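You operate a simulated robot arm through the tools that you are given. There is no shell and no other tool. Be economical: measure what you need, move in short steps, check, and stop when the job is done.

You run a simulated robot arm. Do the job below in one go: nothing can be reset, and whatever is moved stays where it is left.

JOB
Close down: blue laptop off and shut, black laptop shut, white strip off.

Only the result counts: the job must be done as asked and must still hold three seconds after the hand-in. Knocking over, shifting, dropping, spilling or breaking anything else fails it.

ROBOT AND FRAMES
A 7-joint arm with a two-finger gripper on a trunk, on a base that drives. Base frame: it is fixed to the floor where the robot stands at the start and does not move with it; the origin is under the middle of the robot, x ahead of it, y to its left, z up; the surface under the hand at the start is at about z = 740. Readings come in mm, degrees, newtons and seconds.
With the tool pointing down near the work surface it reaches from about 100 to 420 mm from the robot's upright axis, wherever it stands. Its first joint turns from -143.0 to 143.0 degrees. Places, roughly: black laptop lid [1000, 0, 900]; blue laptop lid [600, -100, 800]; laptop [600, -200, 800]; white socket strip switch [1100, -300, 800]. Payload 1.47 kg.
Tool frame: the origin (TCP) lies between the finger pads and is the grasp point; the fingertips stand 16 mm ahead of it; z points along the fingers, y is the line along which they close. The gripper opens to 87 mm. The gripper's body begins 55 mm behind the TCP.
Orientation is told as [roll, pitch, yaw] about the base's x, y, z axes, in that order, counted from this pose: with the fingers straight down and closing along the base's y, the tool's x points along the base's -x, its y along +y and its z along -z.

CONTROLS
- The arm moves only by the tool send_rows. Its argument "increments" is a list of rows, each a list of 7 numbers: the shift along the tool's x, y, z in mm, then the turn, a rotation vector about the tool's x, y, z in degrees, then the gripper command, from -1 (fully open) to 1 (shut), values between in proportion. In form: [[x, y, z, ax, ay, az, fingers], ...]. A call has 1 to 20 rows; each row shifts and turns the commanded pose from where the row before left it, along the tool's axes as they then stand. A row lasts 0.2 s, in which the tool goes at most 50 mm and 8.6 degrees; a call with a longer step from one row to the next is refused whole, and so is a gripper value outside its range. Where a pose cannot be reached the arm comes as near as it can. A force on the tool above 90 N (or 10 N above the force at the start of the call, whichever is more), or a blocked arm, ends the call early, and 0.2 s more pass. Each finger travels about 45 mm/s and halts on what it meets, pressing with about 28 N; the grip force reading is that of the motor and also rises with nothing between the fingers. The clock runs only during rows and for 0.2 s after the last one: add rows that do not move to give the fingers time. The reply holds the time, the measured pose of the TCP, the force on the tool along the base axes, the opening and the grip force, in the units named above and with some noise, with the torque about the TCP (base axes, N m) and any sound that the robot's microphone picked up, and new pictures: "show" is both (left out), scene, wrist or none.
- Cameras (640 x 400 px; columns grow to the right, rows downward): "scene" is now at [138.7, -14.2, 1537.3]; the picture's right is [-0.20, -0.98, 0.00], its down [-0.81, 0.16, -0.56] and it looks along [0.55, -0.11, -0.83] (base axes); focal length 288 px, centre (320, 200). "wrist" rides on the gripper at [73, 12, -90] in the tool frame; the picture's right is [-0.16, 0.99, 0.00], its down [-0.72, -0.12, -0.68] and it looks along [-0.67, -0.11, 0.73] (tool axes); focal length 247 px, centre (320, 200). There is no depth. A picture from a camera that has moved, and an enlarged one, comes with that camera's place and axes in the base frame and with its lens.
- move_column(by): slides the trunk up (or, below 0, down) by that many mm; the arm and the scene camera ride with it, the base frame stays. It gives what a move gives, with no picture.
- base_move(legs): drives the robot by 1 to 6 legs, each [ahead, left, turn to the left] in mm, mm and degrees, along the robot's own axes; the way and the turn of a leg run together, so that a leg with both is an arc; at most 1500 mm and 180 degrees a leg. The arm and the cameras ride along, it lands a little off, and it stops where it bumps. It gives what a move gives, and a new picture of the scene camera.
- pan_tilt(pan, tilt): turns the head with the scene camera to pan (to the left, within 86 degrees either way) and tilt (down, from -29 to 69), counted from straight ahead of the robot. It gives what a move gives, and a new picture of the scene camera.
- inspect(camera, box): a new picture of the part [left, top, right, bottom] of that camera's present view, enlarged. The clock stands still meanwhile.
- hand_in(): hands the job in; it is judged then, once.

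Work in short steps. Places have to be worked out from the pictures, the camera data and where the tool is seen: move nearer, look again, correct. Check each grasp and each placing, and mend what went wrong. You have 120 turns and 260 pictures in all, those below and enlarged ones among them. Open the gripper and draw the arm clear of the work before you hand the job in, unless the task says otherwise; then end with one line.

The tools are called by a JSON object that holds its "api" and its "payload". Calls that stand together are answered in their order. send_rows: Moves the arm, as the interface text tells. Its arguments: {"type":"object","properties":{"increments":{"type":"array","items":{"type":"array","items":{"type":"number"}}},"show":{"type":"string","enum":["both","scene","wrist","none"]}},"required":["increments"]} The other tools are called the same way: move_column (by) slides the trunk up or down; base_move (legs) drives the base; pan_tilt (pan, tilt) turns the head that bears the scene camera; inspect (camera, box) takes an enlarged picture of a part of a camera's view; hand_in () hands the job in.

At the start:

```text
time: 0.0
position: [497.6, 41.5, 1181.0]
ee_rot: [0.0, 0.1, 0.0]
ft_force: [0.4, -1.1, -0.4]
torque: [0.0, -0.01, 0.04]
finger_gap: 86.8
grip_force: 0.0
trunk travel left (down, up): [-888.0, 352.0]
robot x, y, heading: [3.2, -1.4, -0.3]
head pan, tilt: [-11.5, 56.0]
```

scene: 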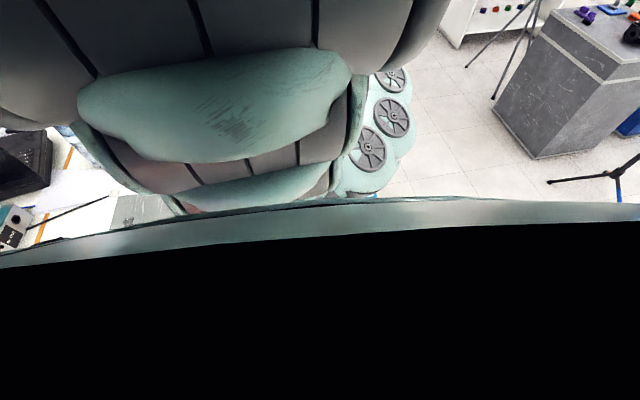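
wrist: 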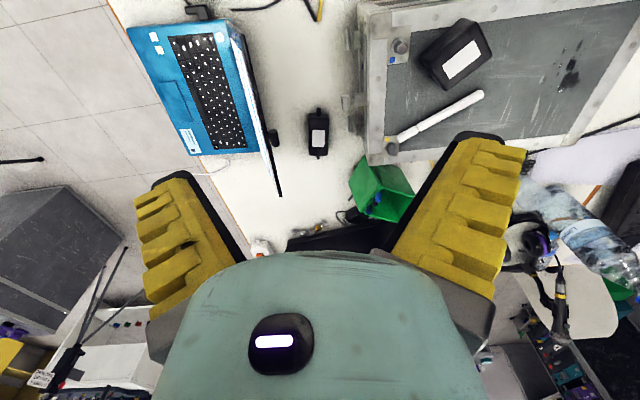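

The scene camera is blocked by the robot's own arm/shell; the wrist view shows the blue laptop. I turn the head to look further ahead.

{"api": "pan_tilt", "payload": {"pan": -20, "tilt": 30}}

{"api": "inspect", "payload": {"camera": "wrist", "box": [100, 0, 420, 200]}}

```text
time: 0.9
position: [497.0, 43.0, 1182.1]
ee_rot: [0.0, 0.0, 0.0]
ft_force: [-0.4, -0.2, -0.1]
torque: [-0.02, 0.01, 0.01]
finger_gap: 86.8
grip_force: 0.0
trunk travel left (down, up): [-888.0, 352.0]
robot x, y, heading: [0.1, -1.6, -0.0]
head pan, tilt: [-20.0, 30.0]
camera scene: at [154.1, -30.6, 1574.0], right [-0.34, -0.94, 0.0], down [-0.48, 0.17, -0.86], along [0.81, -0.29, -0.51], focal length 288 px, centre (320, 200)
```

scene: 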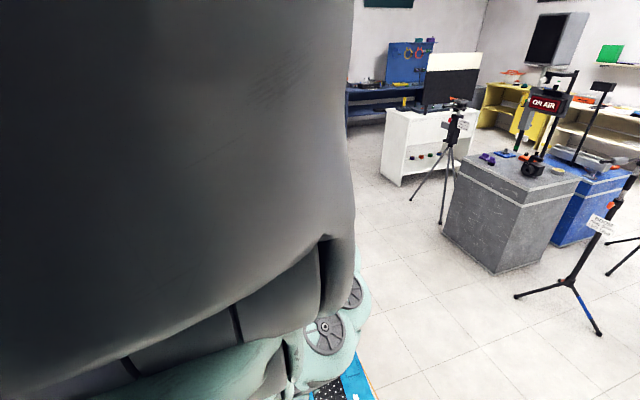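

```text
2.00 times, centred on (260, 100) of wrist
camera zoom: at [425.0, 53.8, 1270.7], right [0.16, 0.99, 0.0], down [0.72, -0.12, 0.68], along [0.67, -0.11, -0.73], focal length 494 px, centre (440, 400)
```

zoom: 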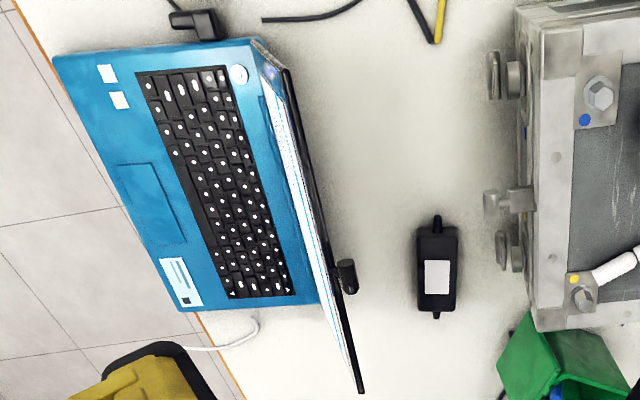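

The blue laptop sits with its hinge along y≈-115..-140 and lid leaning toward +y, with a round button near the hinge at about (481,-133). I look left/ahead for the black laptop and the strip.

{"api": "pan_tilt", "payload": {"pan": 30, "tilt": 45}}

{"api": "inspect", "payload": {"camera": "wrist", "box": [200, 120, 640, 395]}}

```text
time: 2.1
position: [498.3, 42.5, 1181.2]
ee_rot: [0.0, -0.1, 0.1]
ft_force: [-0.4, -0.1, 0.3]
torque: [-0.01, -0.04, 0.0]
finger_gap: 86.8
grip_force: 0.1
trunk travel left (down, up): [-888.0, 352.0]
robot x, y, heading: [-1.9, -2.5, -0.3]
head pan, tilt: [30.0, 45.0]
camera scene: at [147.5, 28.6, 1556.0], right [0.34, -0.94, 0.0], down [-0.63, -0.23, -0.74], along [0.7, 0.26, -0.67], focal length 288 px, centre (320, 200)
```

scene: 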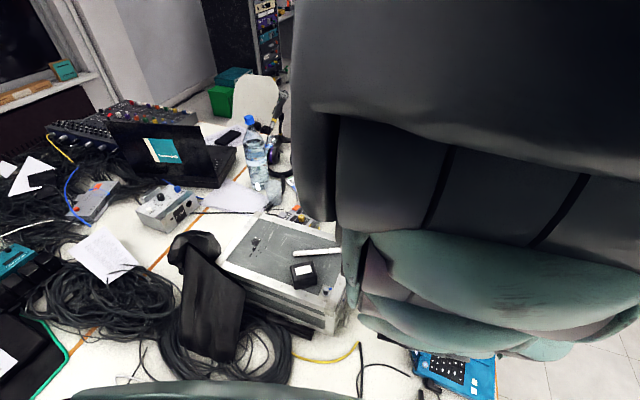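

```text
1.45 times, centred on (420, 258) of wrist
camera zoom: at [425.0, 53.9, 1270.7], right [0.16, 0.99, 0.0], down [0.72, -0.12, 0.68], along [0.67, -0.11, -0.73], focal length 359 px, centre (174, 116)
```

zoom: 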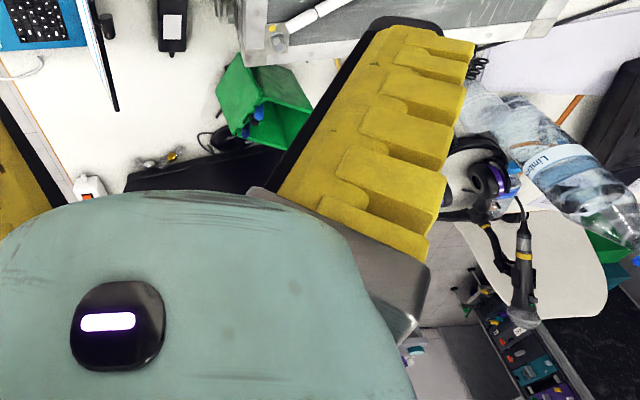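

The strip (orange switch) is near (1077,-260) and the black laptop behind the gripper in view. I swing the arm left to clear both cameras' view.

{"api": "send_rows", "payload": {"increments": [[30, 40, 0, 0, 0, 0, -1], [30, 40, 0, 0, 0, 0, -1], [30, 40, 0, 0, 0, 0, -1], [30, 40, 0, 0, 0, 0, -1], [30, 40, 0, 0, 0, 0, -1], [30, 40, 0, 0, 0, 0, -1], [20, 40, 0, 0, 0, 0, -1], [0, 40, 0, 0, 0, 0, -1]], "show": "wrist"}}

{"api": "pan_tilt", "payload": {"pan": -10, "tilt": 40}}

```text
time: 3.9
position: [328.4, 243.7, 1187.7]
ee_rot: [0.6, 0.2, 0.1]
ft_force: [0.6, 0.6, 0.5]
torque: [0.03, 0.03, -0.01]
finger_gap: 87.0
grip_force: 0.1
out of reach, approached as far as the arm can: row 1, 2, 3, 4, 5, 6, 7, 8
trunk travel left (down, up): [-888.0, 352.0]
robot x, y, heading: [-4.2, -1.4, 0.3]
head pan, tilt: [30.0, 45.0]
camera wrist: at [255.7, 254.0, 1278.0], right [0.16, 0.99, 0.01], down [0.73, -0.12, 0.68], along [0.67, -0.1, -0.74], focal length 247 px, centre (320, 200)
```

wrist: 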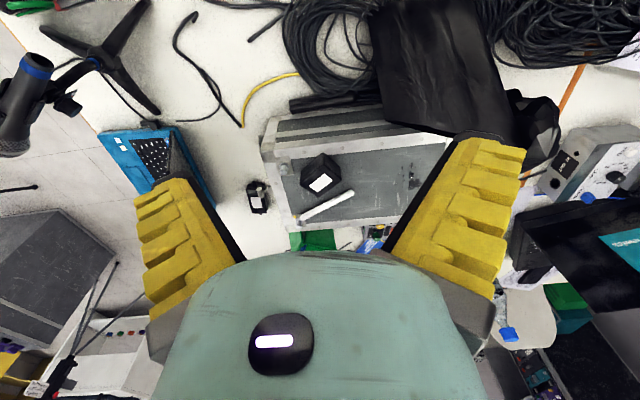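

```text
time: 5.0
position: [328.2, 245.2, 1188.0]
ee_rot: [0.5, 0.2, -0.1]
ft_force: [0.5, -0.4, 0.1]
torque: [-0.02, -0.01, 0.01]
finger_gap: 87.0
grip_force: 0.1
trunk travel left (down, up): [-888.0, 352.0]
robot x, y, heading: [-1.9, 1.0, 0.1]
head pan, tilt: [-10.0, 40.0]
camera scene: at [152.8, -14.8, 1559.2], right [-0.17, -0.98, 0.0], down [-0.63, 0.11, -0.77], along [0.75, -0.13, -0.64], focal length 288 px, centre (320, 200)
```

scene: 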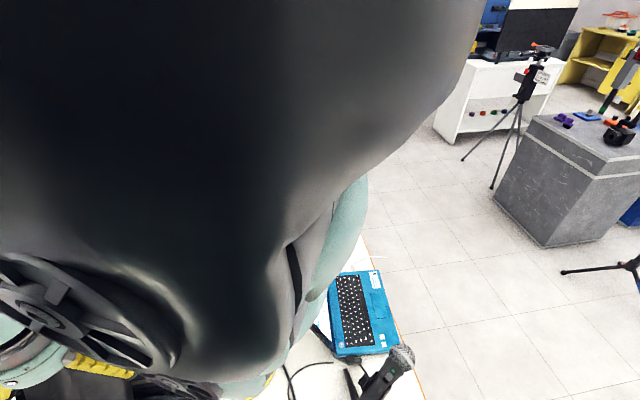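

There's a tripod microphone near the laptop's near end. I check the floor and table edge around the robot on its right before driving.

{"api": "pan_tilt", "payload": {"pan": -60, "tilt": 50}}

{"api": "pan_tilt", "payload": {"pan": -30, "tilt": 65}}

```text
time: 6.1
position: [326.8, 243.8, 1189.2]
ee_rot: [0.4, 0.1, 0.0]
ft_force: [-0.9, 0.2, 0.0]
torque: [-0.03, 0.01, -0.01]
finger_gap: 87.1
grip_force: 0.0
trunk travel left (down, up): [-888.0, 352.0]
robot x, y, heading: [1.2, 1.4, -0.2]
head pan, tilt: [-60.0, 50.0]
camera scene: at [144.3, -28.6, 1550.4], right [-0.35, -0.93, 0.0], down [-0.67, 0.26, -0.69], along [0.65, -0.25, -0.72], focal length 288 px, centre (320, 200)
```

scene: 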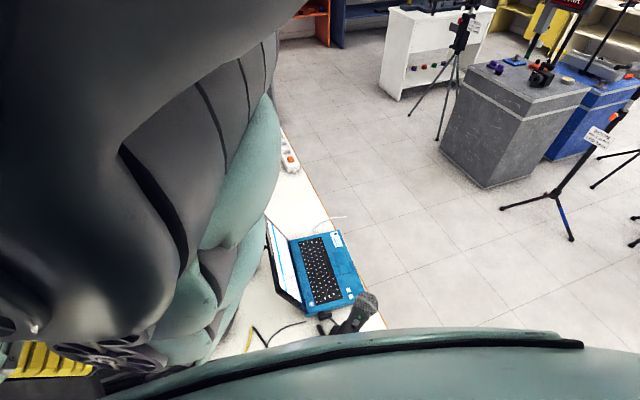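

```text
time: 7.1
position: [328.6, 242.8, 1187.6]
ee_rot: [0.5, 0.2, 0.1]
ft_force: [0.6, 0.0, -1.0]
torque: [0.01, 0.05, 0.01]
finger_gap: 87.0
grip_force: 0.0
trunk travel left (down, up): [-888.0, 352.0]
robot x, y, heading: [-0.5, 0.5, -0.1]
head pan, tilt: [-30.0, 65.0]
camera scene: at [121.7, -30.5, 1527.0], right [-0.5, -0.87, 0.0], down [-0.78, 0.45, -0.42], along [0.37, -0.21, -0.91], focal length 288 px, centre (320, 200)
```

scene: 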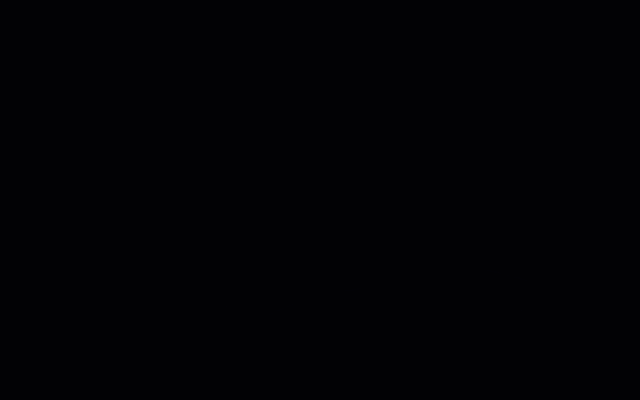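

The floor to the right of the table looks clear. I check directly to the robot's right before driving.

{"api": "pan_tilt", "payload": {"pan": -86, "tilt": 45}}

{"api": "pan_tilt", "payload": {"pan": -86, "tilt": 46}}

```text
time: 8.3
position: [327.9, 243.5, 1188.4]
ee_rot: [0.6, 0.3, 0.1]
ft_force: [-0.2, -0.5, 0.4]
torque: [-0.02, 0.0, 0.01]
finger_gap: 87.0
grip_force: 0.1
trunk travel left (down, up): [-888.0, 352.0]
robot x, y, heading: [0.3, 1.2, 0.1]
head pan, tilt: [-85.9, 45.0]
camera scene: at [74.9, -81.2, 1552.0], right [-1.0, -0.07, 0.0], down [-0.05, 0.71, -0.71], along [0.05, -0.71, -0.71], focal length 288 px, centre (320, 200)
```

scene: 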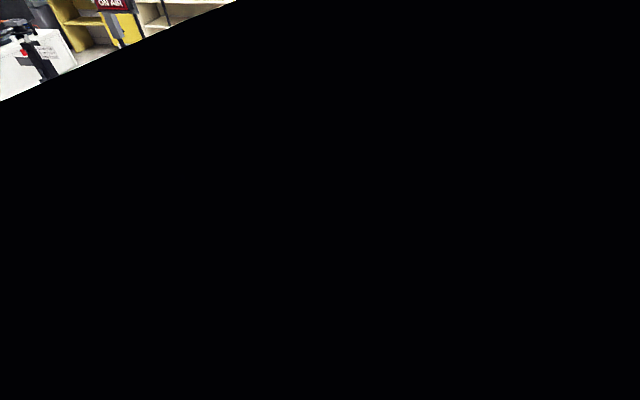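

```text
time: 8.9
position: [327.5, 244.6, 1188.1]
ee_rot: [0.5, 0.3, 0.0]
ft_force: [0.2, -0.1, 0.4]
torque: [-0.01, 0.02, -0.03]
finger_gap: 86.8
grip_force: 0.0
trunk travel left (down, up): [-888.0, 352.0]
robot x, y, heading: [1.1, -0.5, 0.0]
head pan, tilt: [-85.9, 46.0]
camera scene: at [74.8, -80.4, 1550.6], right [-1.0, -0.07, 0.0], down [-0.05, 0.72, -0.69], along [0.05, -0.69, -0.72], focal length 288 px, centre (320, 200)
```

scene: 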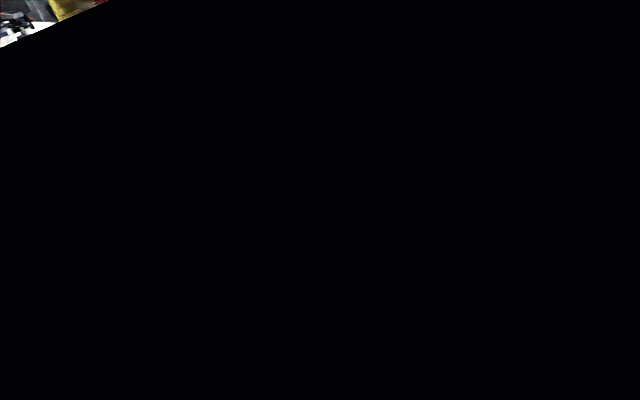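

The shell blocks the steep view; I look sideways flatter.

{"api": "pan_tilt", "payload": {"pan": -80, "tilt": 15}}

```text
time: 9.9
position: [327.4, 244.8, 1189.3]
ee_rot: [0.5, 0.2, -0.1]
ft_force: [0.0, 0.6, -0.6]
torque: [-0.01, 0.0, -0.01]
finger_gap: 87.0
grip_force: 0.1
trunk travel left (down, up): [-888.0, 352.0]
robot x, y, heading: [-1.0, 1.0, 0.0]
head pan, tilt: [-80.0, 15.0]
camera scene: at [85.3, -92.1, 1598.7], right [-0.98, -0.17, 0.0], down [-0.04, 0.26, -0.97], along [0.17, -0.95, -0.26], focal length 288 px, centre (320, 200)
```

scene: 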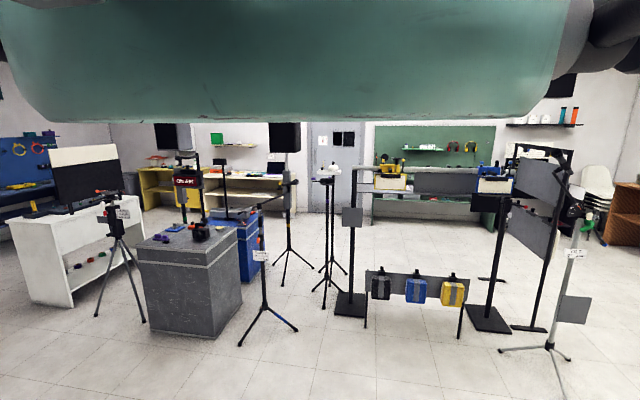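

Right side is clear for about 1.5 m. I drive right and forward along the table's right side, staying off its edge, to view everything.

{"api": "pan_tilt", "payload": {"pan": 40, "tilt": 40}}

{"api": "base_move", "payload": {"legs": [[0, -850, 0], [500, 0, 0]]}}

```text
time: 11.9
position: [327.3, 242.1, 1188.4]
ee_rot: [0.5, 0.2, 0.0]
ft_force: [0.4, -0.4, -0.8]
torque: [0.03, 0.03, -0.04]
finger_gap: 86.8
grip_force: 0.1
trunk travel left (down, up): [-888.0, 352.0]
robot x, y, heading: [-0.8, -0.3, -0.3]
head pan, tilt: [40.0, 40.0]
camera scene: at [118.6, -73.0, 1566.9], right [-0.83, -0.56, 0.0], down [-0.32, 0.47, -0.82], along [0.46, -0.68, -0.57], focal length 288 px, centre (320, 200)
```

scene: 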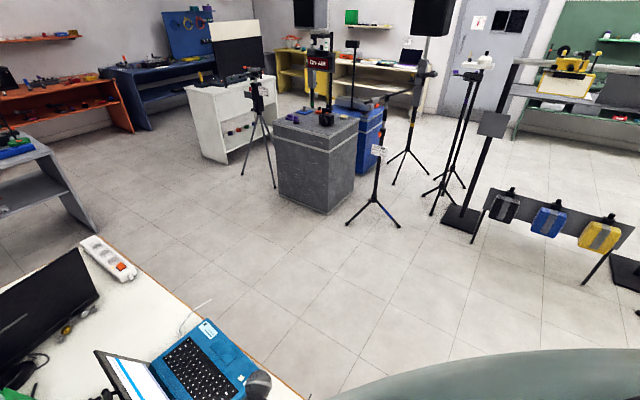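

```text
time: 18.9
position: [829.9, -603.8, 1188.4]
ee_rot: [0.6, 0.2, -0.1]
ft_force: [-0.5, 0.3, 0.0]
torque: [-0.04, -0.02, 0.0]
finger_gap: 87.1
grip_force: 0.0
trunk travel left (down, up): [-888.0, 352.0]
robot x, y, heading: [501.5, -848.1, -0.0]
head pan, tilt: [40.0, 40.0]
camera scene: at [619.7, -920.0, 1564.2], right [-0.83, -0.56, 0.0], down [-0.33, 0.5, -0.8], along [0.45, -0.66, -0.6], focal length 288 px, centre (320, 200)
```

scene: 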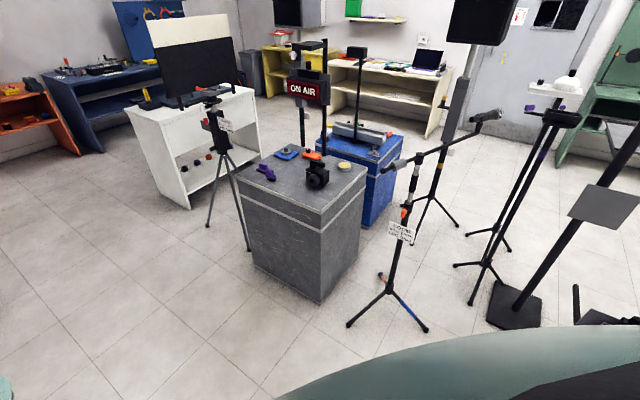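

The black laptop's lid back faces the near end of the table, so its keyboard is on the far (+x) side; the strip is at the right edge around (1110,-265). I drive forward and turn left to face the table.

{"api": "base_move", "payload": {"legs": [[500, 0, 0], [0, 0, 90]]}}

{"api": "pan_tilt", "payload": {"pan": -25, "tilt": 40}}

```text
time: 25.8
position: [753.0, -525.0, 1189.8]
ee_rot: [0.5, 0.2, 91.0]
ft_force: [0.4, -0.7, 0.2]
torque: [-0.01, 0.01, 0.0]
finger_gap: 87.0
grip_force: 0.1
trunk travel left (down, up): [-888.0, 352.0]
robot x, y, heading: [1003.7, -847.6, 90.9]
head pan, tilt: [40.0, 40.0]
camera scene: at [1071.1, -728.2, 1563.1], right [0.57, -0.82, 0.0], down [-0.5, -0.35, -0.79], along [0.65, 0.46, -0.61], focal length 288 px, centre (320, 200)
```

scene: 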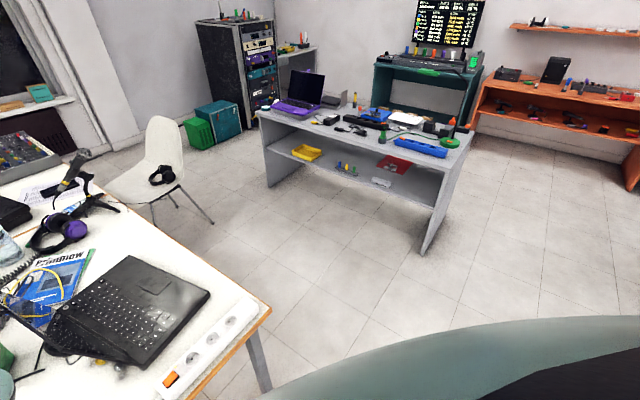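

```text
time: 27.1
position: [752.8, -524.7, 1188.2]
ee_rot: [0.5, 0.2, 91.0]
ft_force: [-1.0, -0.3, -0.2]
torque: [0.01, 0.01, 0.0]
finger_gap: 87.2
grip_force: 0.1
trunk travel left (down, up): [-888.0, 352.0]
robot x, y, heading: [1001.6, -848.8, 91.1]
head pan, tilt: [-25.0, 40.0]
camera scene: at [1071.0, -728.2, 1562.9], right [0.57, -0.82, 0.0], down [-0.5, -0.35, -0.79], along [0.65, 0.46, -0.61], focal length 288 px, centre (320, 200)
```

scene: 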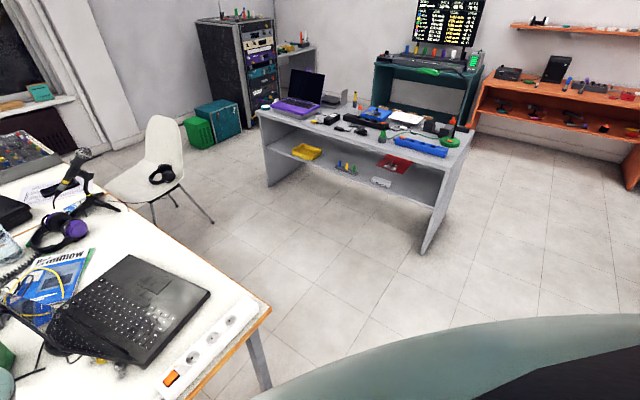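

The base is seen well: black laptop hinge runs roughly (1091,-169)→(974,139), lid leaning back toward -x. The head seems blocked by the raised elbow, so I bring the arm back to the front.

{"api": "send_rows", "payload": {"increments": [[-15, -40, 0, 0, 0, 0, -1], [-15, -40, 0, 0, 0, 0, -1], [-15, -40, 0, 0, 0, 0, -1], [-15, -40, 0, 0, 0, 0, -1], [-15, -40, 0, 0, 0, 0, -1], [-15, -40, 0, 0, 0, 0, -1]], "show": "wrist"}}

{"api": "pan_tilt", "payload": {"pan": 30, "tilt": 40}}

```text
time: 28.5
position: [763.7, -520.9, 1188.4]
ee_rot: [0.5, 0.2, 90.9]
ft_force: [0.3, -0.3, -0.3]
torque: [0.04, -0.02, 0.01]
finger_gap: 87.0
grip_force: 0.3
out of reach, approached as far as the arm can: row 1, 2, 3, 4, 5, 6
trunk travel left (down, up): [-888.0, 352.0]
robot x, y, heading: [1001.2, -847.3, 91.0]
head pan, tilt: [-25.0, 40.0]
camera wrist: at [753.7, -593.4, 1277.8], right [-0.99, 0.14, 0.01], down [0.11, 0.73, 0.68], along [0.09, 0.67, -0.74], focal length 247 px, centre (320, 200)
```

wrist: 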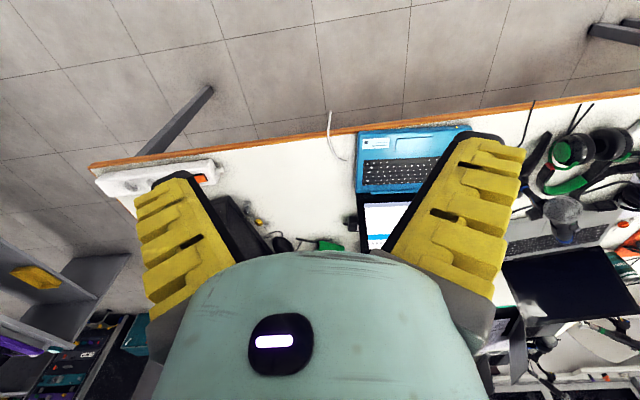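

```text
time: 29.8
position: [762.8, -519.8, 1187.9]
ee_rot: [0.5, 0.2, 91.0]
ft_force: [-0.7, 0.1, 0.6]
torque: [0.01, -0.04, 0.01]
finger_gap: 86.9
grip_force: 0.0
trunk travel left (down, up): [-888.0, 352.0]
robot x, y, heading: [1004.2, -846.6, 91.1]
head pan, tilt: [30.0, 40.0]
camera scene: at [1070.4, -728.6, 1561.1], right [0.57, -0.82, 0.0], down [-0.51, -0.36, -0.78], along [0.64, 0.45, -0.63], focal length 288 px, centre (320, 200)
```

scene: 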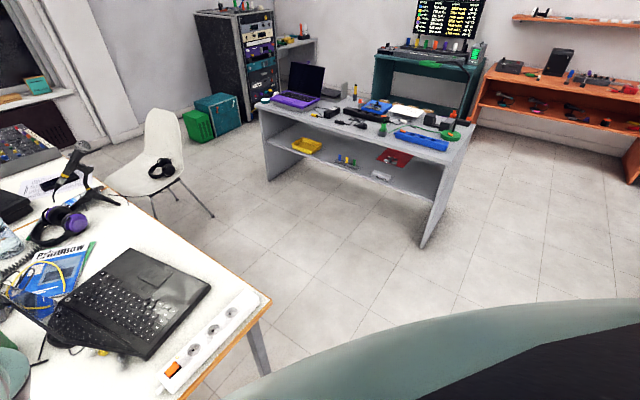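

The arm barely moved, presumably the elbow is at a limit or against the head. I return the head away and try extending forward and to the right.

{"api": "pan_tilt", "payload": {"pan": -80, "tilt": 40}}

{"api": "send_rows", "payload": {"increments": [[-30, 0, 0, 0, 0, 0, -1], [-30, -20, 0, 0, 0, 0, -1], [-30, -30, 0, 0, 0, 0, -1], [-20, -30, 0, 0, 0, 0, -1], [0, -40, 0, 0, 0, 0, -1], [0, 0, 0, 0, 0, 0, -1]], "show": "none"}}

```text
time: 31.6
position: [763.1, -521.0, 1188.5]
ee_rot: [0.5, 0.2, 91.0]
ft_force: [0.4, -0.7, -0.6]
torque: [-0.02, -0.01, 0.01]
finger_gap: 87.1
grip_force: 0.1
trunk travel left (down, up): [-888.0, 352.0]
robot x, y, heading: [1004.3, -848.5, 90.5]
head pan, tilt: [-80.0, 40.0]
camera scene: at [1083.6, -761.7, 1559.2], right [0.19, -0.98, 0.0], down [-0.63, -0.12, -0.77], along [0.75, 0.15, -0.64], focal length 288 px, centre (320, 200)
```

scene: 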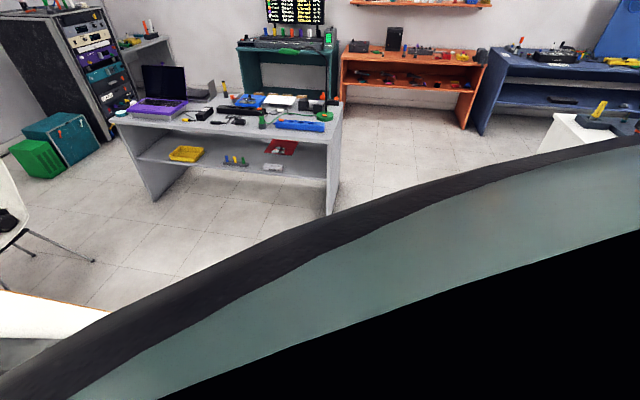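

```text
time: 33.0
position: [848.9, -408.5, 1187.5]
ee_rot: [0.4, 0.5, 91.0]
ft_force: [0.4, -0.3, -0.1]
torque: [0.02, 0.01, 0.02]
finger_gap: 87.1
grip_force: 0.0
out of reach, approached as far as the arm can: row 5
trunk travel left (down, up): [-888.0, 352.0]
robot x, y, heading: [1003.2, -848.6, 90.6]
head pan, tilt: [-80.0, 40.0]
```

The arm moves again. I let it settle and bring it to centre, then view with the head.

{"api": "send_rows", "payload": {"increments": [[0, 0, 0, 0, 0, 0, -1], [0, 0, 0, 0, 0, 0, -1], [0, 0, 0, 0, 0, 0, -1]], "show": "none"}}

{"api": "pan_tilt", "payload": {"pan": 25, "tilt": 45}}

```text
time: 33.8
position: [850.3, -408.1, 1187.4]
ee_rot: [0.5, 0.5, 91.0]
ft_force: [0.0, 0.0, 0.4]
torque: [-0.01, 0.02, 0.01]
finger_gap: 86.8
grip_force: 0.1
trunk travel left (down, up): [-888.0, 352.0]
robot x, y, heading: [1005.9, -846.2, 91.2]
head pan, tilt: [-80.0, 40.0]
```

```text
time: 35.6
position: [849.2, -405.8, 1185.9]
ee_rot: [0.4, 0.5, 90.9]
ft_force: [-0.4, 0.7, -0.8]
torque: [0.0, -0.02, -0.05]
finger_gap: 86.9
grip_force: 0.1
trunk travel left (down, up): [-888.0, 352.0]
robot x, y, heading: [1004.2, -843.2, 91.0]
head pan, tilt: [25.0, 45.0]
camera scene: at [1068.9, -729.7, 1557.1], right [0.57, -0.82, 0.0], down [-0.54, -0.38, -0.75], along [0.61, 0.43, -0.66], focal length 288 px, centre (320, 200)
```

scene: 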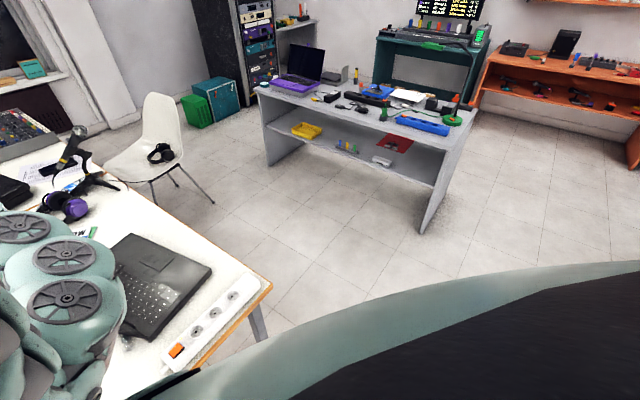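

The elbow still blocks the head, so I move the tool to the robot's centre line, with the head turned right out of the way.

{"api": "pan_tilt", "payload": {"pan": -80, "tilt": 40}}

{"api": "send_rows", "payload": {"increments": [[-10, -40, 0, 0, 0, 0, -1], [-10, -40, 0, 0, 0, 0, -1], [0, -40, 0, 0, 0, 0, -1], [0, -40, 0, 0, 0, 0, -1], [0, -40, 0, 0, 0, 0, -1], [0, 0, 0, 0, 0, 0, -1]], "show": "wrist"}}

```text
time: 37.5
position: [849.2, -407.3, 1186.0]
ee_rot: [0.4, 0.3, 91.0]
ft_force: [0.8, 0.8, 0.4]
torque: [0.0, 0.0, -0.01]
finger_gap: 87.0
grip_force: 0.1
trunk travel left (down, up): [-888.0, 352.0]
robot x, y, heading: [1002.7, -846.5, 91.1]
head pan, tilt: [-80.0, 40.0]
camera scene: at [1083.6, -761.7, 1559.2], right [0.19, -0.98, 0.0], down [-0.63, -0.12, -0.77], along [0.75, 0.15, -0.64], focal length 288 px, centre (320, 200)
```

scene: 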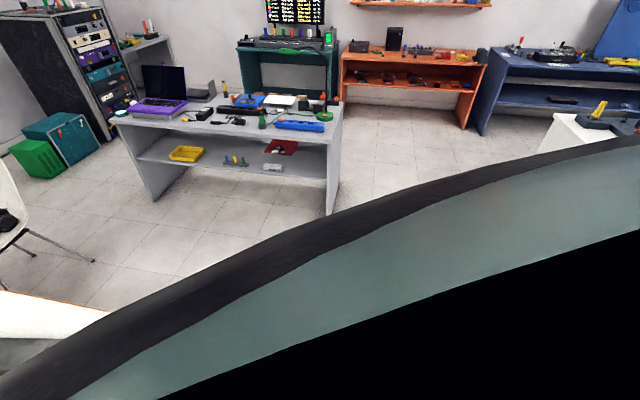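

```text
time: 38.9
position: [967.6, -358.0, 1207.2]
ee_rot: [1.9, 0.0, 89.8]
ft_force: [-0.7, 0.5, 0.5]
torque: [-0.03, 0.01, 0.01]
finger_gap: 87.0
grip_force: 0.0
out of reach, approached as far as the arm can: row 1, 2, 3, 4, 5
trunk travel left (down, up): [-888.0, 352.0]
robot x, y, heading: [1004.6, -847.1, 91.0]
head pan, tilt: [-80.0, 40.0]
camera wrist: at [959.1, -430.6, 1296.4], right [-0.99, 0.16, 0.03], down [0.14, 0.72, 0.68], along [0.09, 0.67, -0.74], focal length 247 px, centre (320, 200)
```

wrist: 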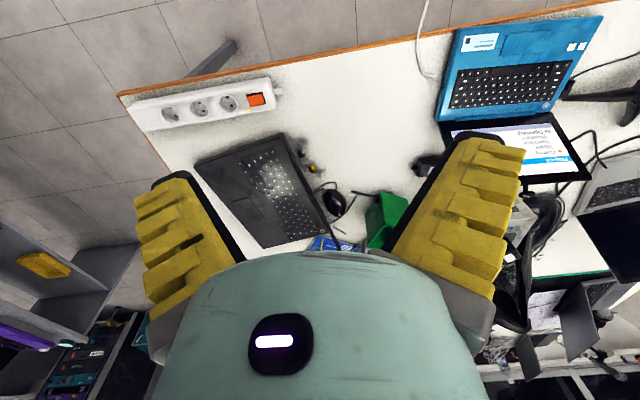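

A good wrist view now of both laptops and the strip. I enlarge them.

{"api": "inspect", "payload": {"camera": "wrist", "box": [100, 60, 420, 260]}}

{"api": "inspect", "payload": {"camera": "wrist", "box": [400, 0, 640, 150]}}

```text
2.00 times, centred on (260, 160) of wrist
camera zoom: at [959.1, -430.6, 1296.4], right [-0.99, 0.16, 0.03], down [0.14, 0.72, 0.68], along [0.09, 0.67, -0.74], focal length 494 px, centre (440, 280)
```

zoom: 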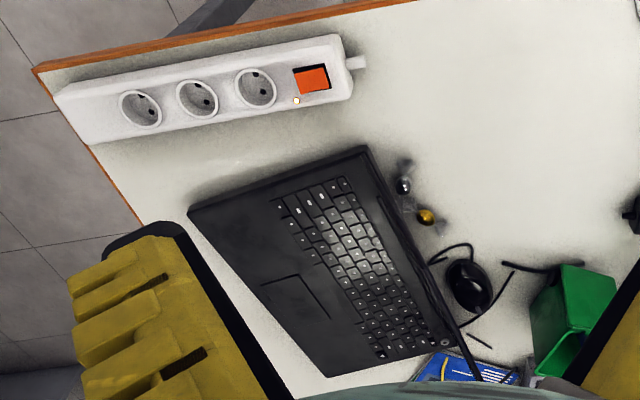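

```text
2.67 times, centred on (520, 75) of wrist
camera zoom: at [959.1, -430.6, 1296.4], right [-0.99, 0.16, 0.03], down [0.14, 0.72, 0.68], along [0.09, 0.67, -0.74], focal length 659 px, centre (-213, 533)
```

zoom: 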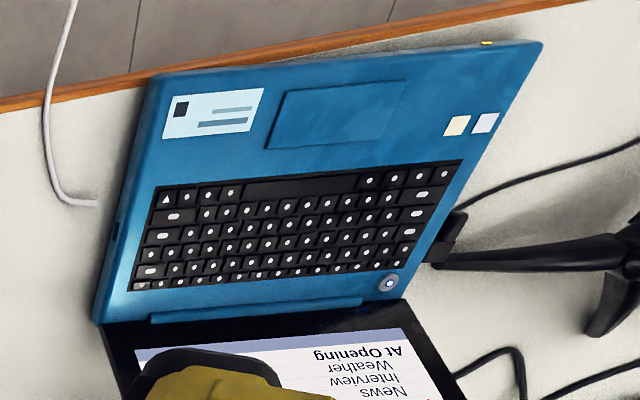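

The strip's rocker is at about (1106,-260). I drive closer to the table so it comes within reach.

{"api": "base_move", "payload": {"legs": [[200, -90, 0]]}}

{"api": "inspect", "payload": {"camera": "wrist", "box": [0, 0, 640, 400]}}

```text
time: 40.5
position: [1053.3, -159.1, 1206.3]
ee_rot: [1.8, 0.0, 89.7]
ft_force: [-0.1, 0.5, 0.3]
torque: [0.01, 0.02, 0.02]
finger_gap: 86.9
grip_force: 0.0
trunk travel left (down, up): [-888.0, 352.0]
robot x, y, heading: [1090.1, -651.6, 90.9]
head pan, tilt: [-80.0, 40.0]
camera scene: at [1169.8, -565.2, 1559.2], right [0.19, -0.98, 0.0], down [-0.63, -0.12, -0.77], along [0.75, 0.14, -0.64], focal length 288 px, centre (320, 200)
```

scene: 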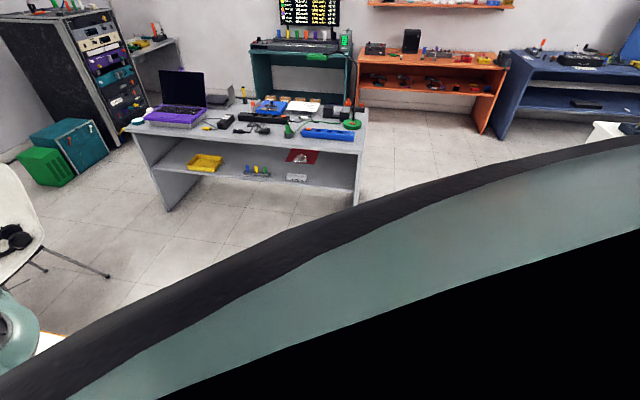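

```text
1.00 times, centred on (320, 200) of wrist (not enlarged: the box is as wide or as high as the picture)
camera zoom: at [1045.6, -233.7, 1296.4], right [-0.99, 0.16, 0.03], down [0.14, 0.72, 0.68], along [0.09, 0.67, -0.74], focal length 247 px, centre (320, 200)
```

zoom: 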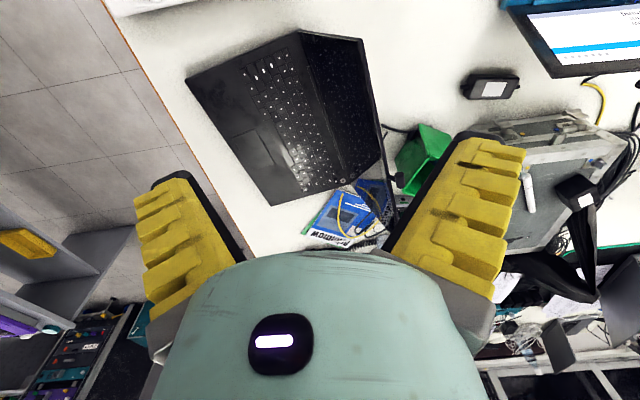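

Base now at (1090,-652). I bring the tool back over the strip and down somewhat, fingers closing for a button press.

{"api": "send_rows", "payload": {"increments": [[30, -12, 0, 0, 0, 0, -1], [30, -12, 10, 0, 0, 0, -0.5], [30, -12, 20, 0, 0, 0, 0], [30, -12, 30, 0, 0, 0, 0.5], [10, 0, 40, 0, 0, 0, 1], [10, 0, 40, 0, 0, 0, 1], [0, 0, 40, 0, 0, 0, 1], [0, 0, 0, 0, 0, 0, 1]], "show": "wrist"}}

```text
time: 42.3
position: [1052.1, -160.5, 1158.9]
ee_rot: [1.8, 0.0, 89.7]
ft_force: [0.8, -0.4, -0.3]
torque: [0.02, 0.05, 0.0]
finger_gap: 0.0
grip_force: 27.3
out of reach, approached as far as the arm can: row 1, 2, 3, 4, 5, 6
trunk travel left (down, up): [-888.0, 352.0]
robot x, y, heading: [1086.0, -650.9, 90.8]
head pan, tilt: [-80.0, 40.0]
camera wrist: at [1043.8, -234.5, 1246.6], right [-0.99, 0.16, 0.03], down [0.14, 0.72, 0.68], along [0.09, 0.67, -0.73], focal length 247 px, centre (320, 200)
```

wrist: 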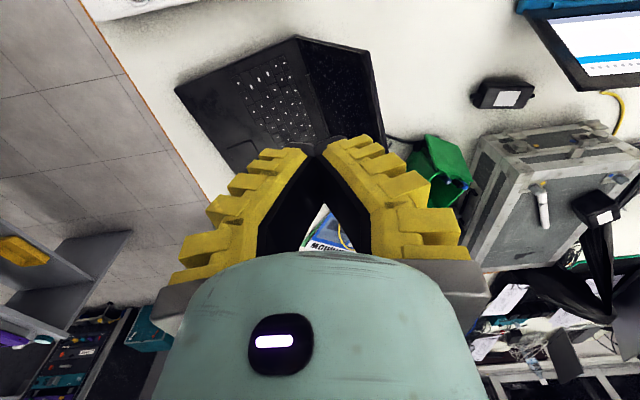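

The arm only moves down here; its inner reach grows lower down. I back the base off so I can descend clear of the lid.

{"api": "base_move", "payload": {"legs": [[-200, -50, 0]]}}

{"api": "send_rows", "payload": {"increments": [[0, 0, 40, 0, 0, 0, 1], [0, 0, 40, 0, 0, 0, 1], [0, 0, 40, 0, 0, 0, 1], [0, 0, 40, 0, 0, 0, 1], [0, 0, 0, 0, 0, 0, 1]], "show": "wrist"}}

```text
time: 44.0
position: [1104.1, -361.1, 1157.6]
ee_rot: [1.9, 0.0, 89.9]
ft_force: [-0.1, 0.2, 0.3]
torque: [-0.01, 0.0, -0.01]
finger_gap: 0.0
grip_force: 28.1
trunk travel left (down, up): [-888.0, 352.0]
robot x, y, heading: [1142.3, -854.5, 91.2]
head pan, tilt: [-80.0, 40.0]
camera scene: at [1222.9, -764.7, 1559.3], right [0.19, -0.98, 0.0], down [-0.63, -0.12, -0.77], along [0.75, 0.15, -0.64], focal length 288 px, centre (320, 200)
```

scene: 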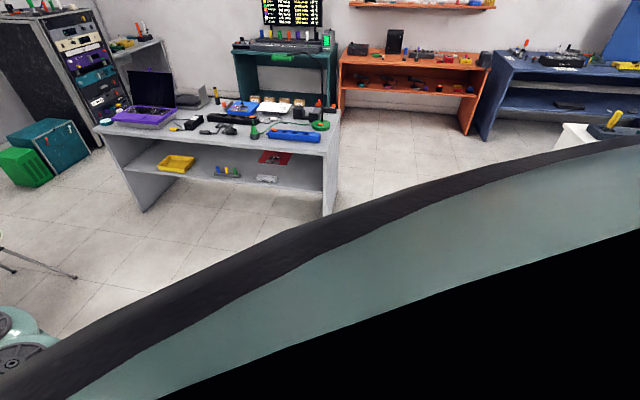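

```text
time: 45.2
position: [1100.8, -358.9, 998.3]
ee_rot: [1.8, -0.1, 90.0]
ft_force: [0.5, -0.2, 0.7]
torque: [-0.02, -0.05, -0.04]
finger_gap: 0.3
grip_force: 27.7
trunk travel left (down, up): [-888.0, 352.0]
robot x, y, heading: [1140.3, -848.5, 91.1]
head pan, tilt: [-80.0, 40.0]
camera wrist: at [1091.3, -433.3, 1087.3], right [-0.99, 0.16, 0.03], down [0.14, 0.72, 0.68], along [0.08, 0.67, -0.74], focal length 247 px, centre (320, 200)
```

wrist: 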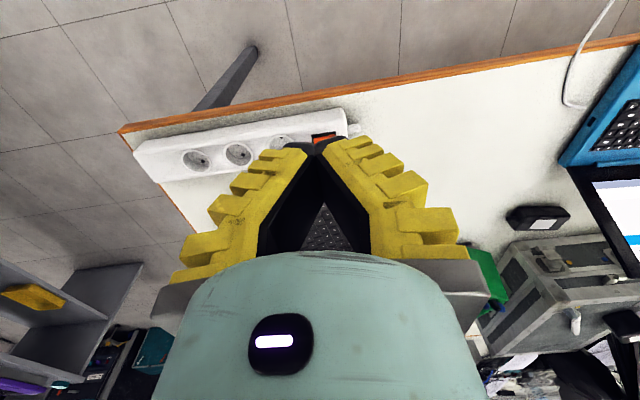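

Descends freely. I enlarge the switch now.

{"api": "inspect", "payload": {"camera": "wrist", "box": [250, 100, 410, 200]}}

```text
4.00 times, centred on (330, 150) of wrist
camera zoom: at [1091.3, -433.3, 1087.3], right [-0.99, 0.16, 0.03], down [0.14, 0.72, 0.68], along [0.08, 0.67, -0.74], focal length 988 px, centre (280, 400)
```

zoom: 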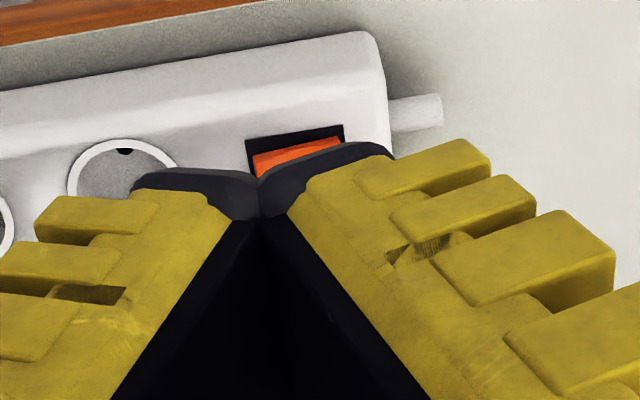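

I shift sideways so the fingers don't hide the rocker.

{"api": "send_rows", "payload": {"increments": [[0, -40, 20, 0, 0, 0, 1], [0, -40, 20, 0, 0, 0, 1], [0, -10, 20, 0, 0, 0, 1], [0, 0, 0, 0, 0, 0, 1]], "show": "none"}}

{"api": "inspect", "payload": {"camera": "wrist", "box": [300, 60, 540, 210]}}

```text
time: 46.2
position: [1186.6, -360.0, 932.9]
ee_rot: [1.8, 0.0, 90.1]
ft_force: [-1.0, 0.3, -0.9]
torque: [0.02, -0.02, 0.0]
finger_gap: 0.2
grip_force: 27.8
trunk travel left (down, up): [-888.0, 352.0]
robot x, y, heading: [1143.7, -851.9, 90.9]
head pan, tilt: [-80.0, 40.0]
```

```text
2.67 times, centred on (420, 135) of wrist
camera zoom: at [1178.9, -433.3, 1023.6], right [-0.99, 0.16, 0.03], down [0.14, 0.72, 0.68], along [0.08, 0.67, -0.74], focal length 659 px, centre (53, 373)
```

zoom: 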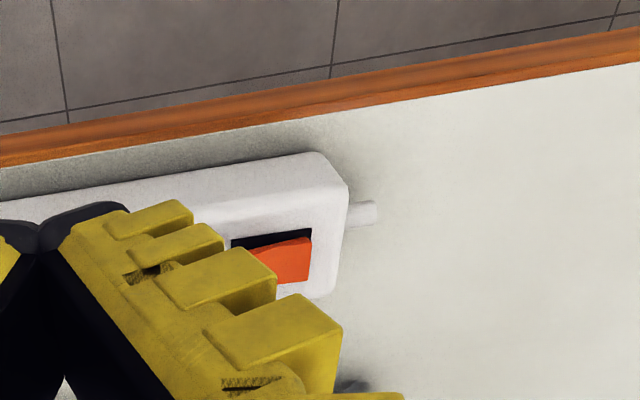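

The rocker's cable-side (-x) end looks raised. I verify with a clear view from the tool just beyond it.

{"api": "send_rows", "payload": {"increments": [[-10, 40, -10, 0, 0, 0, 1], [-30, 35, 0, 0, 0, 0, 1], [-25, 0, 0, 0, 0, 0, 1], [0, 0, 0, 0, 0, 0, 1]], "show": "none"}}

{"api": "inspect", "payload": {"camera": "wrist", "box": [230, 30, 430, 155]}}

```text
time: 47.2
position: [1110.9, -291.0, 946.9]
ee_rot: [1.8, 0.0, 90.0]
ft_force: [0.3, 1.0, 0.6]
torque: [0.05, 0.03, 0.02]
finger_gap: 0.2
grip_force: 28.3
trunk travel left (down, up): [-888.0, 352.0]
robot x, y, heading: [1140.5, -849.4, 91.2]
head pan, tilt: [-80.0, 40.0]
```

```text
3.20 times, centred on (330, 92) of wrist
camera zoom: at [1101.9, -366.4, 1036.4], right [-0.99, 0.16, 0.03], down [0.14, 0.72, 0.68], along [0.09, 0.67, -0.73], focal length 790 px, centre (288, 544)
```

zoom: 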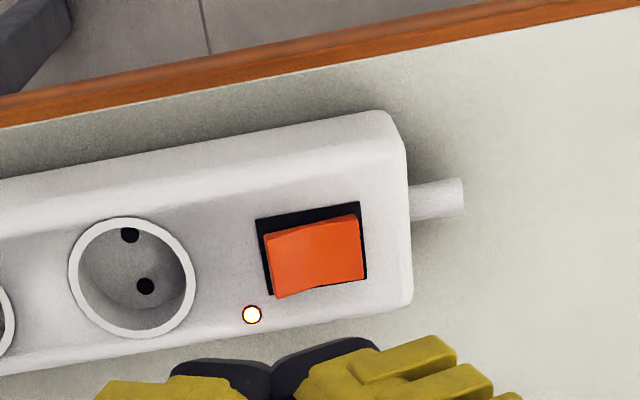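

The strip's pilot light is lit (on). I take a sharper enlargement to see which rocker end is raised.

{"api": "inspect", "payload": {"camera": "wrist", "box": [300, 85, 356, 130]}}

```text
8.89 times, centred on (328, 108) of wrist
camera zoom: at [1101.9, -366.4, 1036.4], right [-0.99, 0.16, 0.03], down [0.14, 0.72, 0.68], along [0.09, 0.67, -0.73], focal length 2195 px, centre (249, 1022)
```

zoom: 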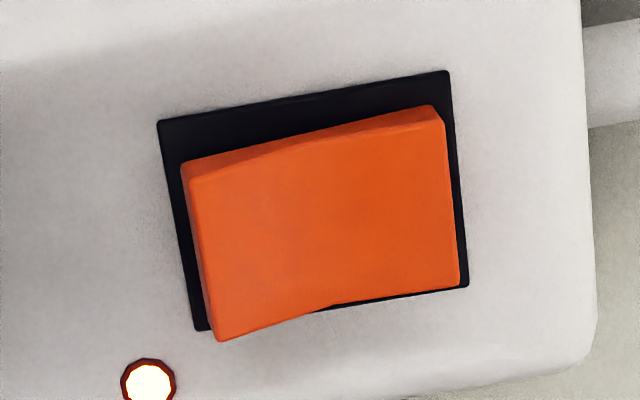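

Clear now: the socket-side (+x) end is raised at ~(1116,-261,788) and must be pressed. I tilt the tool about 25° so only a finger edge presses, and approach above it.

{"api": "send_rows", "payload": {"increments": [[0, 0, 0, 0, -7.9, 0, 1], [0, 0, 0, 0, -7.9, 0, 1], [0, 0, 0, 0, -7.9, 0, 1], [2, -1, 35, 0, 0, 0, 1], [2, 0, 35, 0, 0, 0, 1], [3, 0, 34, 0, 0, 0, 1], [0, 0, 0, 0, 0, 0, 1]], "show": "wrist"}}

{"api": "inspect", "payload": {"camera": "wrist", "box": [250, 60, 410, 160]}}

```text
time: 48.8
position: [1109.6, -259.7, 855.5]
ee_rot: [2.0, -24.1, 89.1]
ft_force: [-0.4, 1.7, 1.3]
torque: [-0.19, -0.02, -0.03]
finger_gap: 0.1
grip_force: 27.5
out of reach, approached as far as the arm can: row 6
trunk travel left (down, up): [-888.0, 352.0]
robot x, y, heading: [1144.8, -850.2, 91.3]
head pan, tilt: [-80.0, 40.0]
camera wrist: at [1100.0, -364.1, 907.6], right [-0.98, 0.14, 0.1], down [0.15, 0.38, 0.91], along [0.1, 0.91, -0.4], focal length 247 px, centre (320, 200)
```

wrist: 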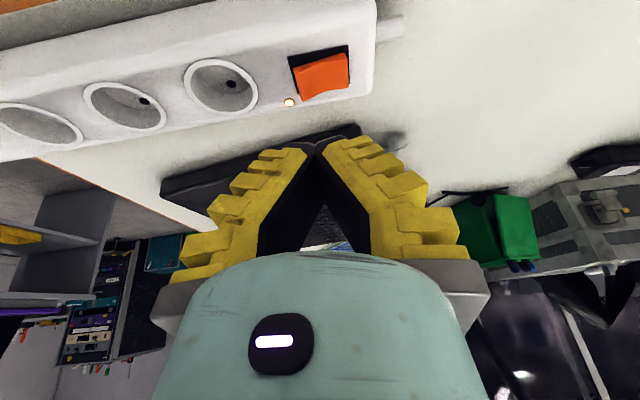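

```text
4.00 times, centred on (330, 110) of wrist
camera zoom: at [1100.0, -364.1, 907.6], right [-0.98, 0.14, 0.1], down [0.15, 0.38, 0.91], along [0.1, 0.91, -0.4], focal length 988 px, centre (280, 560)
```

zoom: 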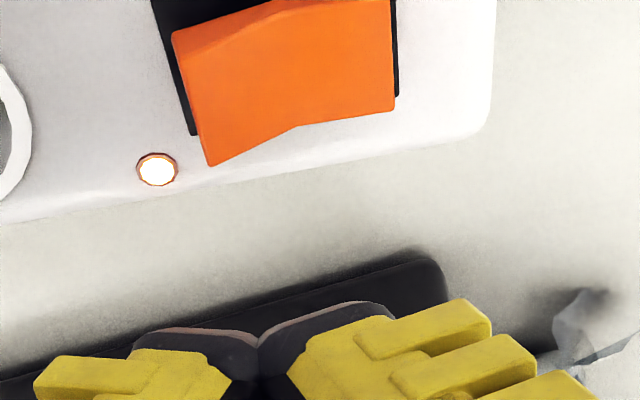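

Rocker location is confirmed at (1113,-261). The arm is near its limit, so I retract the tool 150 mm and then drive the base in by that.

{"api": "send_rows", "payload": {"increments": [[32, 0, -21, 0, 0, 0, 1], [32, 0, -21, 0, 0, 0, 1], [32, 0, -21, 0, 0, 0, 1], [31, 0, -20, 0, 0, 0, 1], [0, 0, 0, 0, 0, 0, 1]], "show": "none"}}

{"api": "base_move", "payload": {"legs": [[150, 0, 0]]}}

```text
time: 50.0
position: [1110.9, -413.3, 879.3]
ee_rot: [2.0, -23.8, 89.0]
ft_force: [0.2, 0.1, -0.4]
torque: [0.03, 0.0, 0.03]
finger_gap: 0.2
grip_force: 27.5
trunk travel left (down, up): [-888.0, 352.0]
robot x, y, heading: [1140.2, -852.2, 91.3]
head pan, tilt: [-80.0, 40.0]
```

```text
time: 51.3
position: [1106.2, -262.8, 877.7]
ee_rot: [2.0, -23.9, 89.2]
ft_force: [-0.1, 0.1, 0.2]
torque: [0.01, 0.0, 0.0]
finger_gap: 0.3
grip_force: 28.5
trunk travel left (down, up): [-888.0, 352.0]
robot x, y, heading: [1142.0, -703.0, 91.2]
head pan, tilt: [-80.0, 40.0]
camera scene: at [1219.8, -615.1, 1559.3], right [0.19, -0.98, 0.0], down [-0.63, -0.12, -0.77], along [0.75, 0.15, -0.64], focal length 288 px, centre (320, 200)
```

scene: 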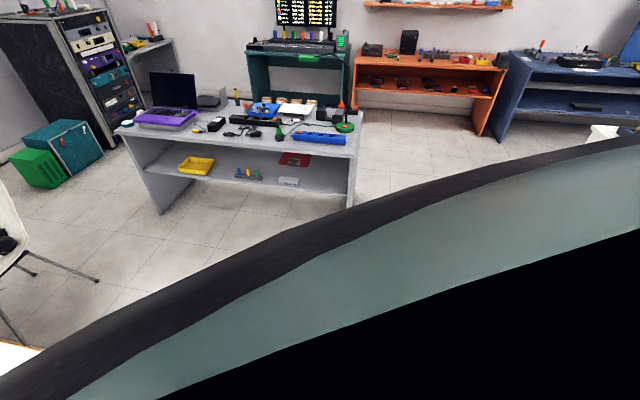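

Now I approach to just above the raised end.

{"api": "send_rows", "payload": {"increments": [[7, -3, 28, 0, 0, 0, 1], [7, -3, 27, 0, 0, 0, 1], [0, 0, 0, 0, 0, 0, 1]], "show": "none"}}

{"api": "inspect", "payload": {"camera": "wrist", "box": [230, 60, 430, 185]}}

```text
time: 52.1
position: [1112.7, -253.5, 821.9]
ee_rot: [2.0, -23.8, 89.1]
ft_force: [0.3, -0.5, -0.6]
torque: [0.03, 0.01, 0.03]
finger_gap: 0.0
grip_force: 28.1
trunk travel left (down, up): [-888.0, 352.0]
robot x, y, heading: [1137.8, -701.5, 91.2]
head pan, tilt: [-80.0, 40.0]
```

```text
3.20 times, centred on (330, 122) of wrist
camera zoom: at [1102.7, -356.7, 874.7], right [-0.98, 0.14, 0.1], down [0.14, 0.39, 0.91], along [0.09, 0.91, -0.4], focal length 790 px, centre (288, 448)
```

zoom: 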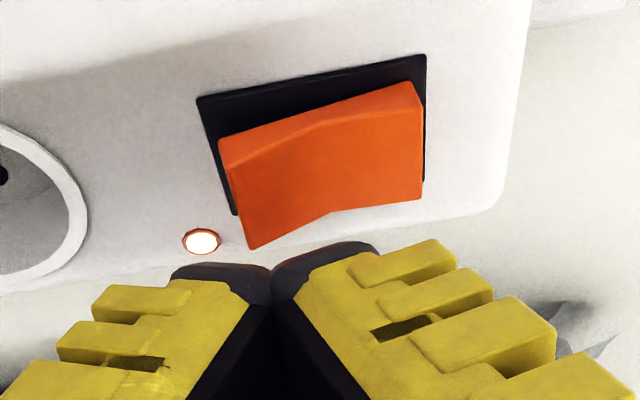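

Alignment is good. I press down in small steps.

{"api": "send_rows", "payload": {"increments": [[3.2, 0, 7.3, 0, 0, 0, 1], [1.6, 0, 3.7, 0, 0, 0, 1], [1.6, 0, 3.7, 0, 0, 0, 1], [1.6, 0, 3.7, 0, 0, 0, 1], [0, 0, 0, 0, 0, 0, 1]], "show": "wrist"}}

```text
time: 53.2
position: [1112.1, -252.9, 805.2]
ee_rot: [2.1, -24.1, 88.9]
ft_force: [6.4, -37.0, 107.5]
torque: [-1.33, 0.9, 0.1]
finger_gap: 6.2
grip_force: 28.0
trunk travel left (down, up): [-888.0, 352.0]
robot x, y, heading: [1140.6, -702.3, 91.2]
head pan, tilt: [-80.0, 40.0]
stopped in row 5: the force on the tool passed its limit at 97 N (the readings are from after the stop); the commanded pose is now the measured one
camera wrist: at [1102.0, -356.8, 857.2], right [-0.98, 0.15, 0.1], down [0.15, 0.38, 0.91], along [0.1, 0.91, -0.4], focal length 247 px, centre (320, 200)
```

wrist: 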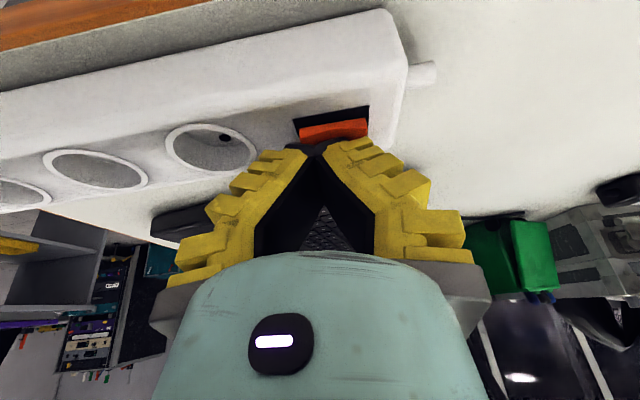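

It hit hard; I lift off and check the rocker and light.

{"api": "send_rows", "payload": {"increments": [[-4, 0, -9, 0, 0, 0, 1], [-8, 0, -18, 0, 0, 0, 1], [-8, 0, -18, 0, 0, 0, 1], [0, 0, 0, 0, 0, 0, 1]], "show": "none"}}

{"api": "inspect", "payload": {"camera": "wrist", "box": [230, 40, 430, 165]}}

```text
time: 54.2
position: [1112.4, -255.1, 851.5]
ee_rot: [2.1, -23.6, 89.0]
ft_force: [0.2, -0.7, 0.0]
torque: [-0.01, -0.05, 0.0]
finger_gap: 0.0
grip_force: 27.8
out of reach, approached as far as the arm can: row 1
trunk travel left (down, up): [-888.0, 352.0]
robot x, y, heading: [1138.5, -702.1, 90.8]
head pan, tilt: [-80.0, 40.0]
```

```text
3.20 times, centred on (330, 102) of wrist
camera zoom: at [1103.5, -357.9, 905.0], right [-0.98, 0.15, 0.1], down [0.15, 0.39, 0.91], along [0.1, 0.91, -0.4], focal length 790 px, centre (288, 512)
```

zoom: 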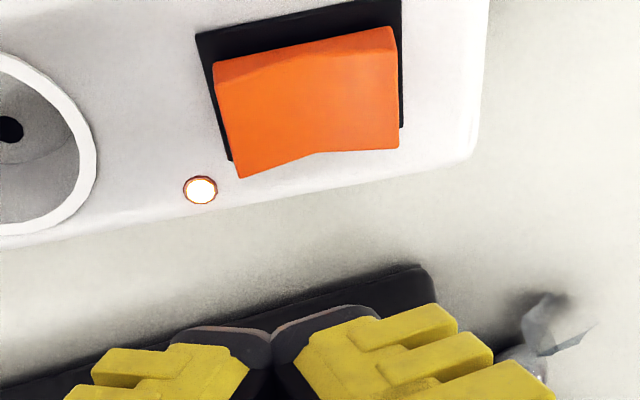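

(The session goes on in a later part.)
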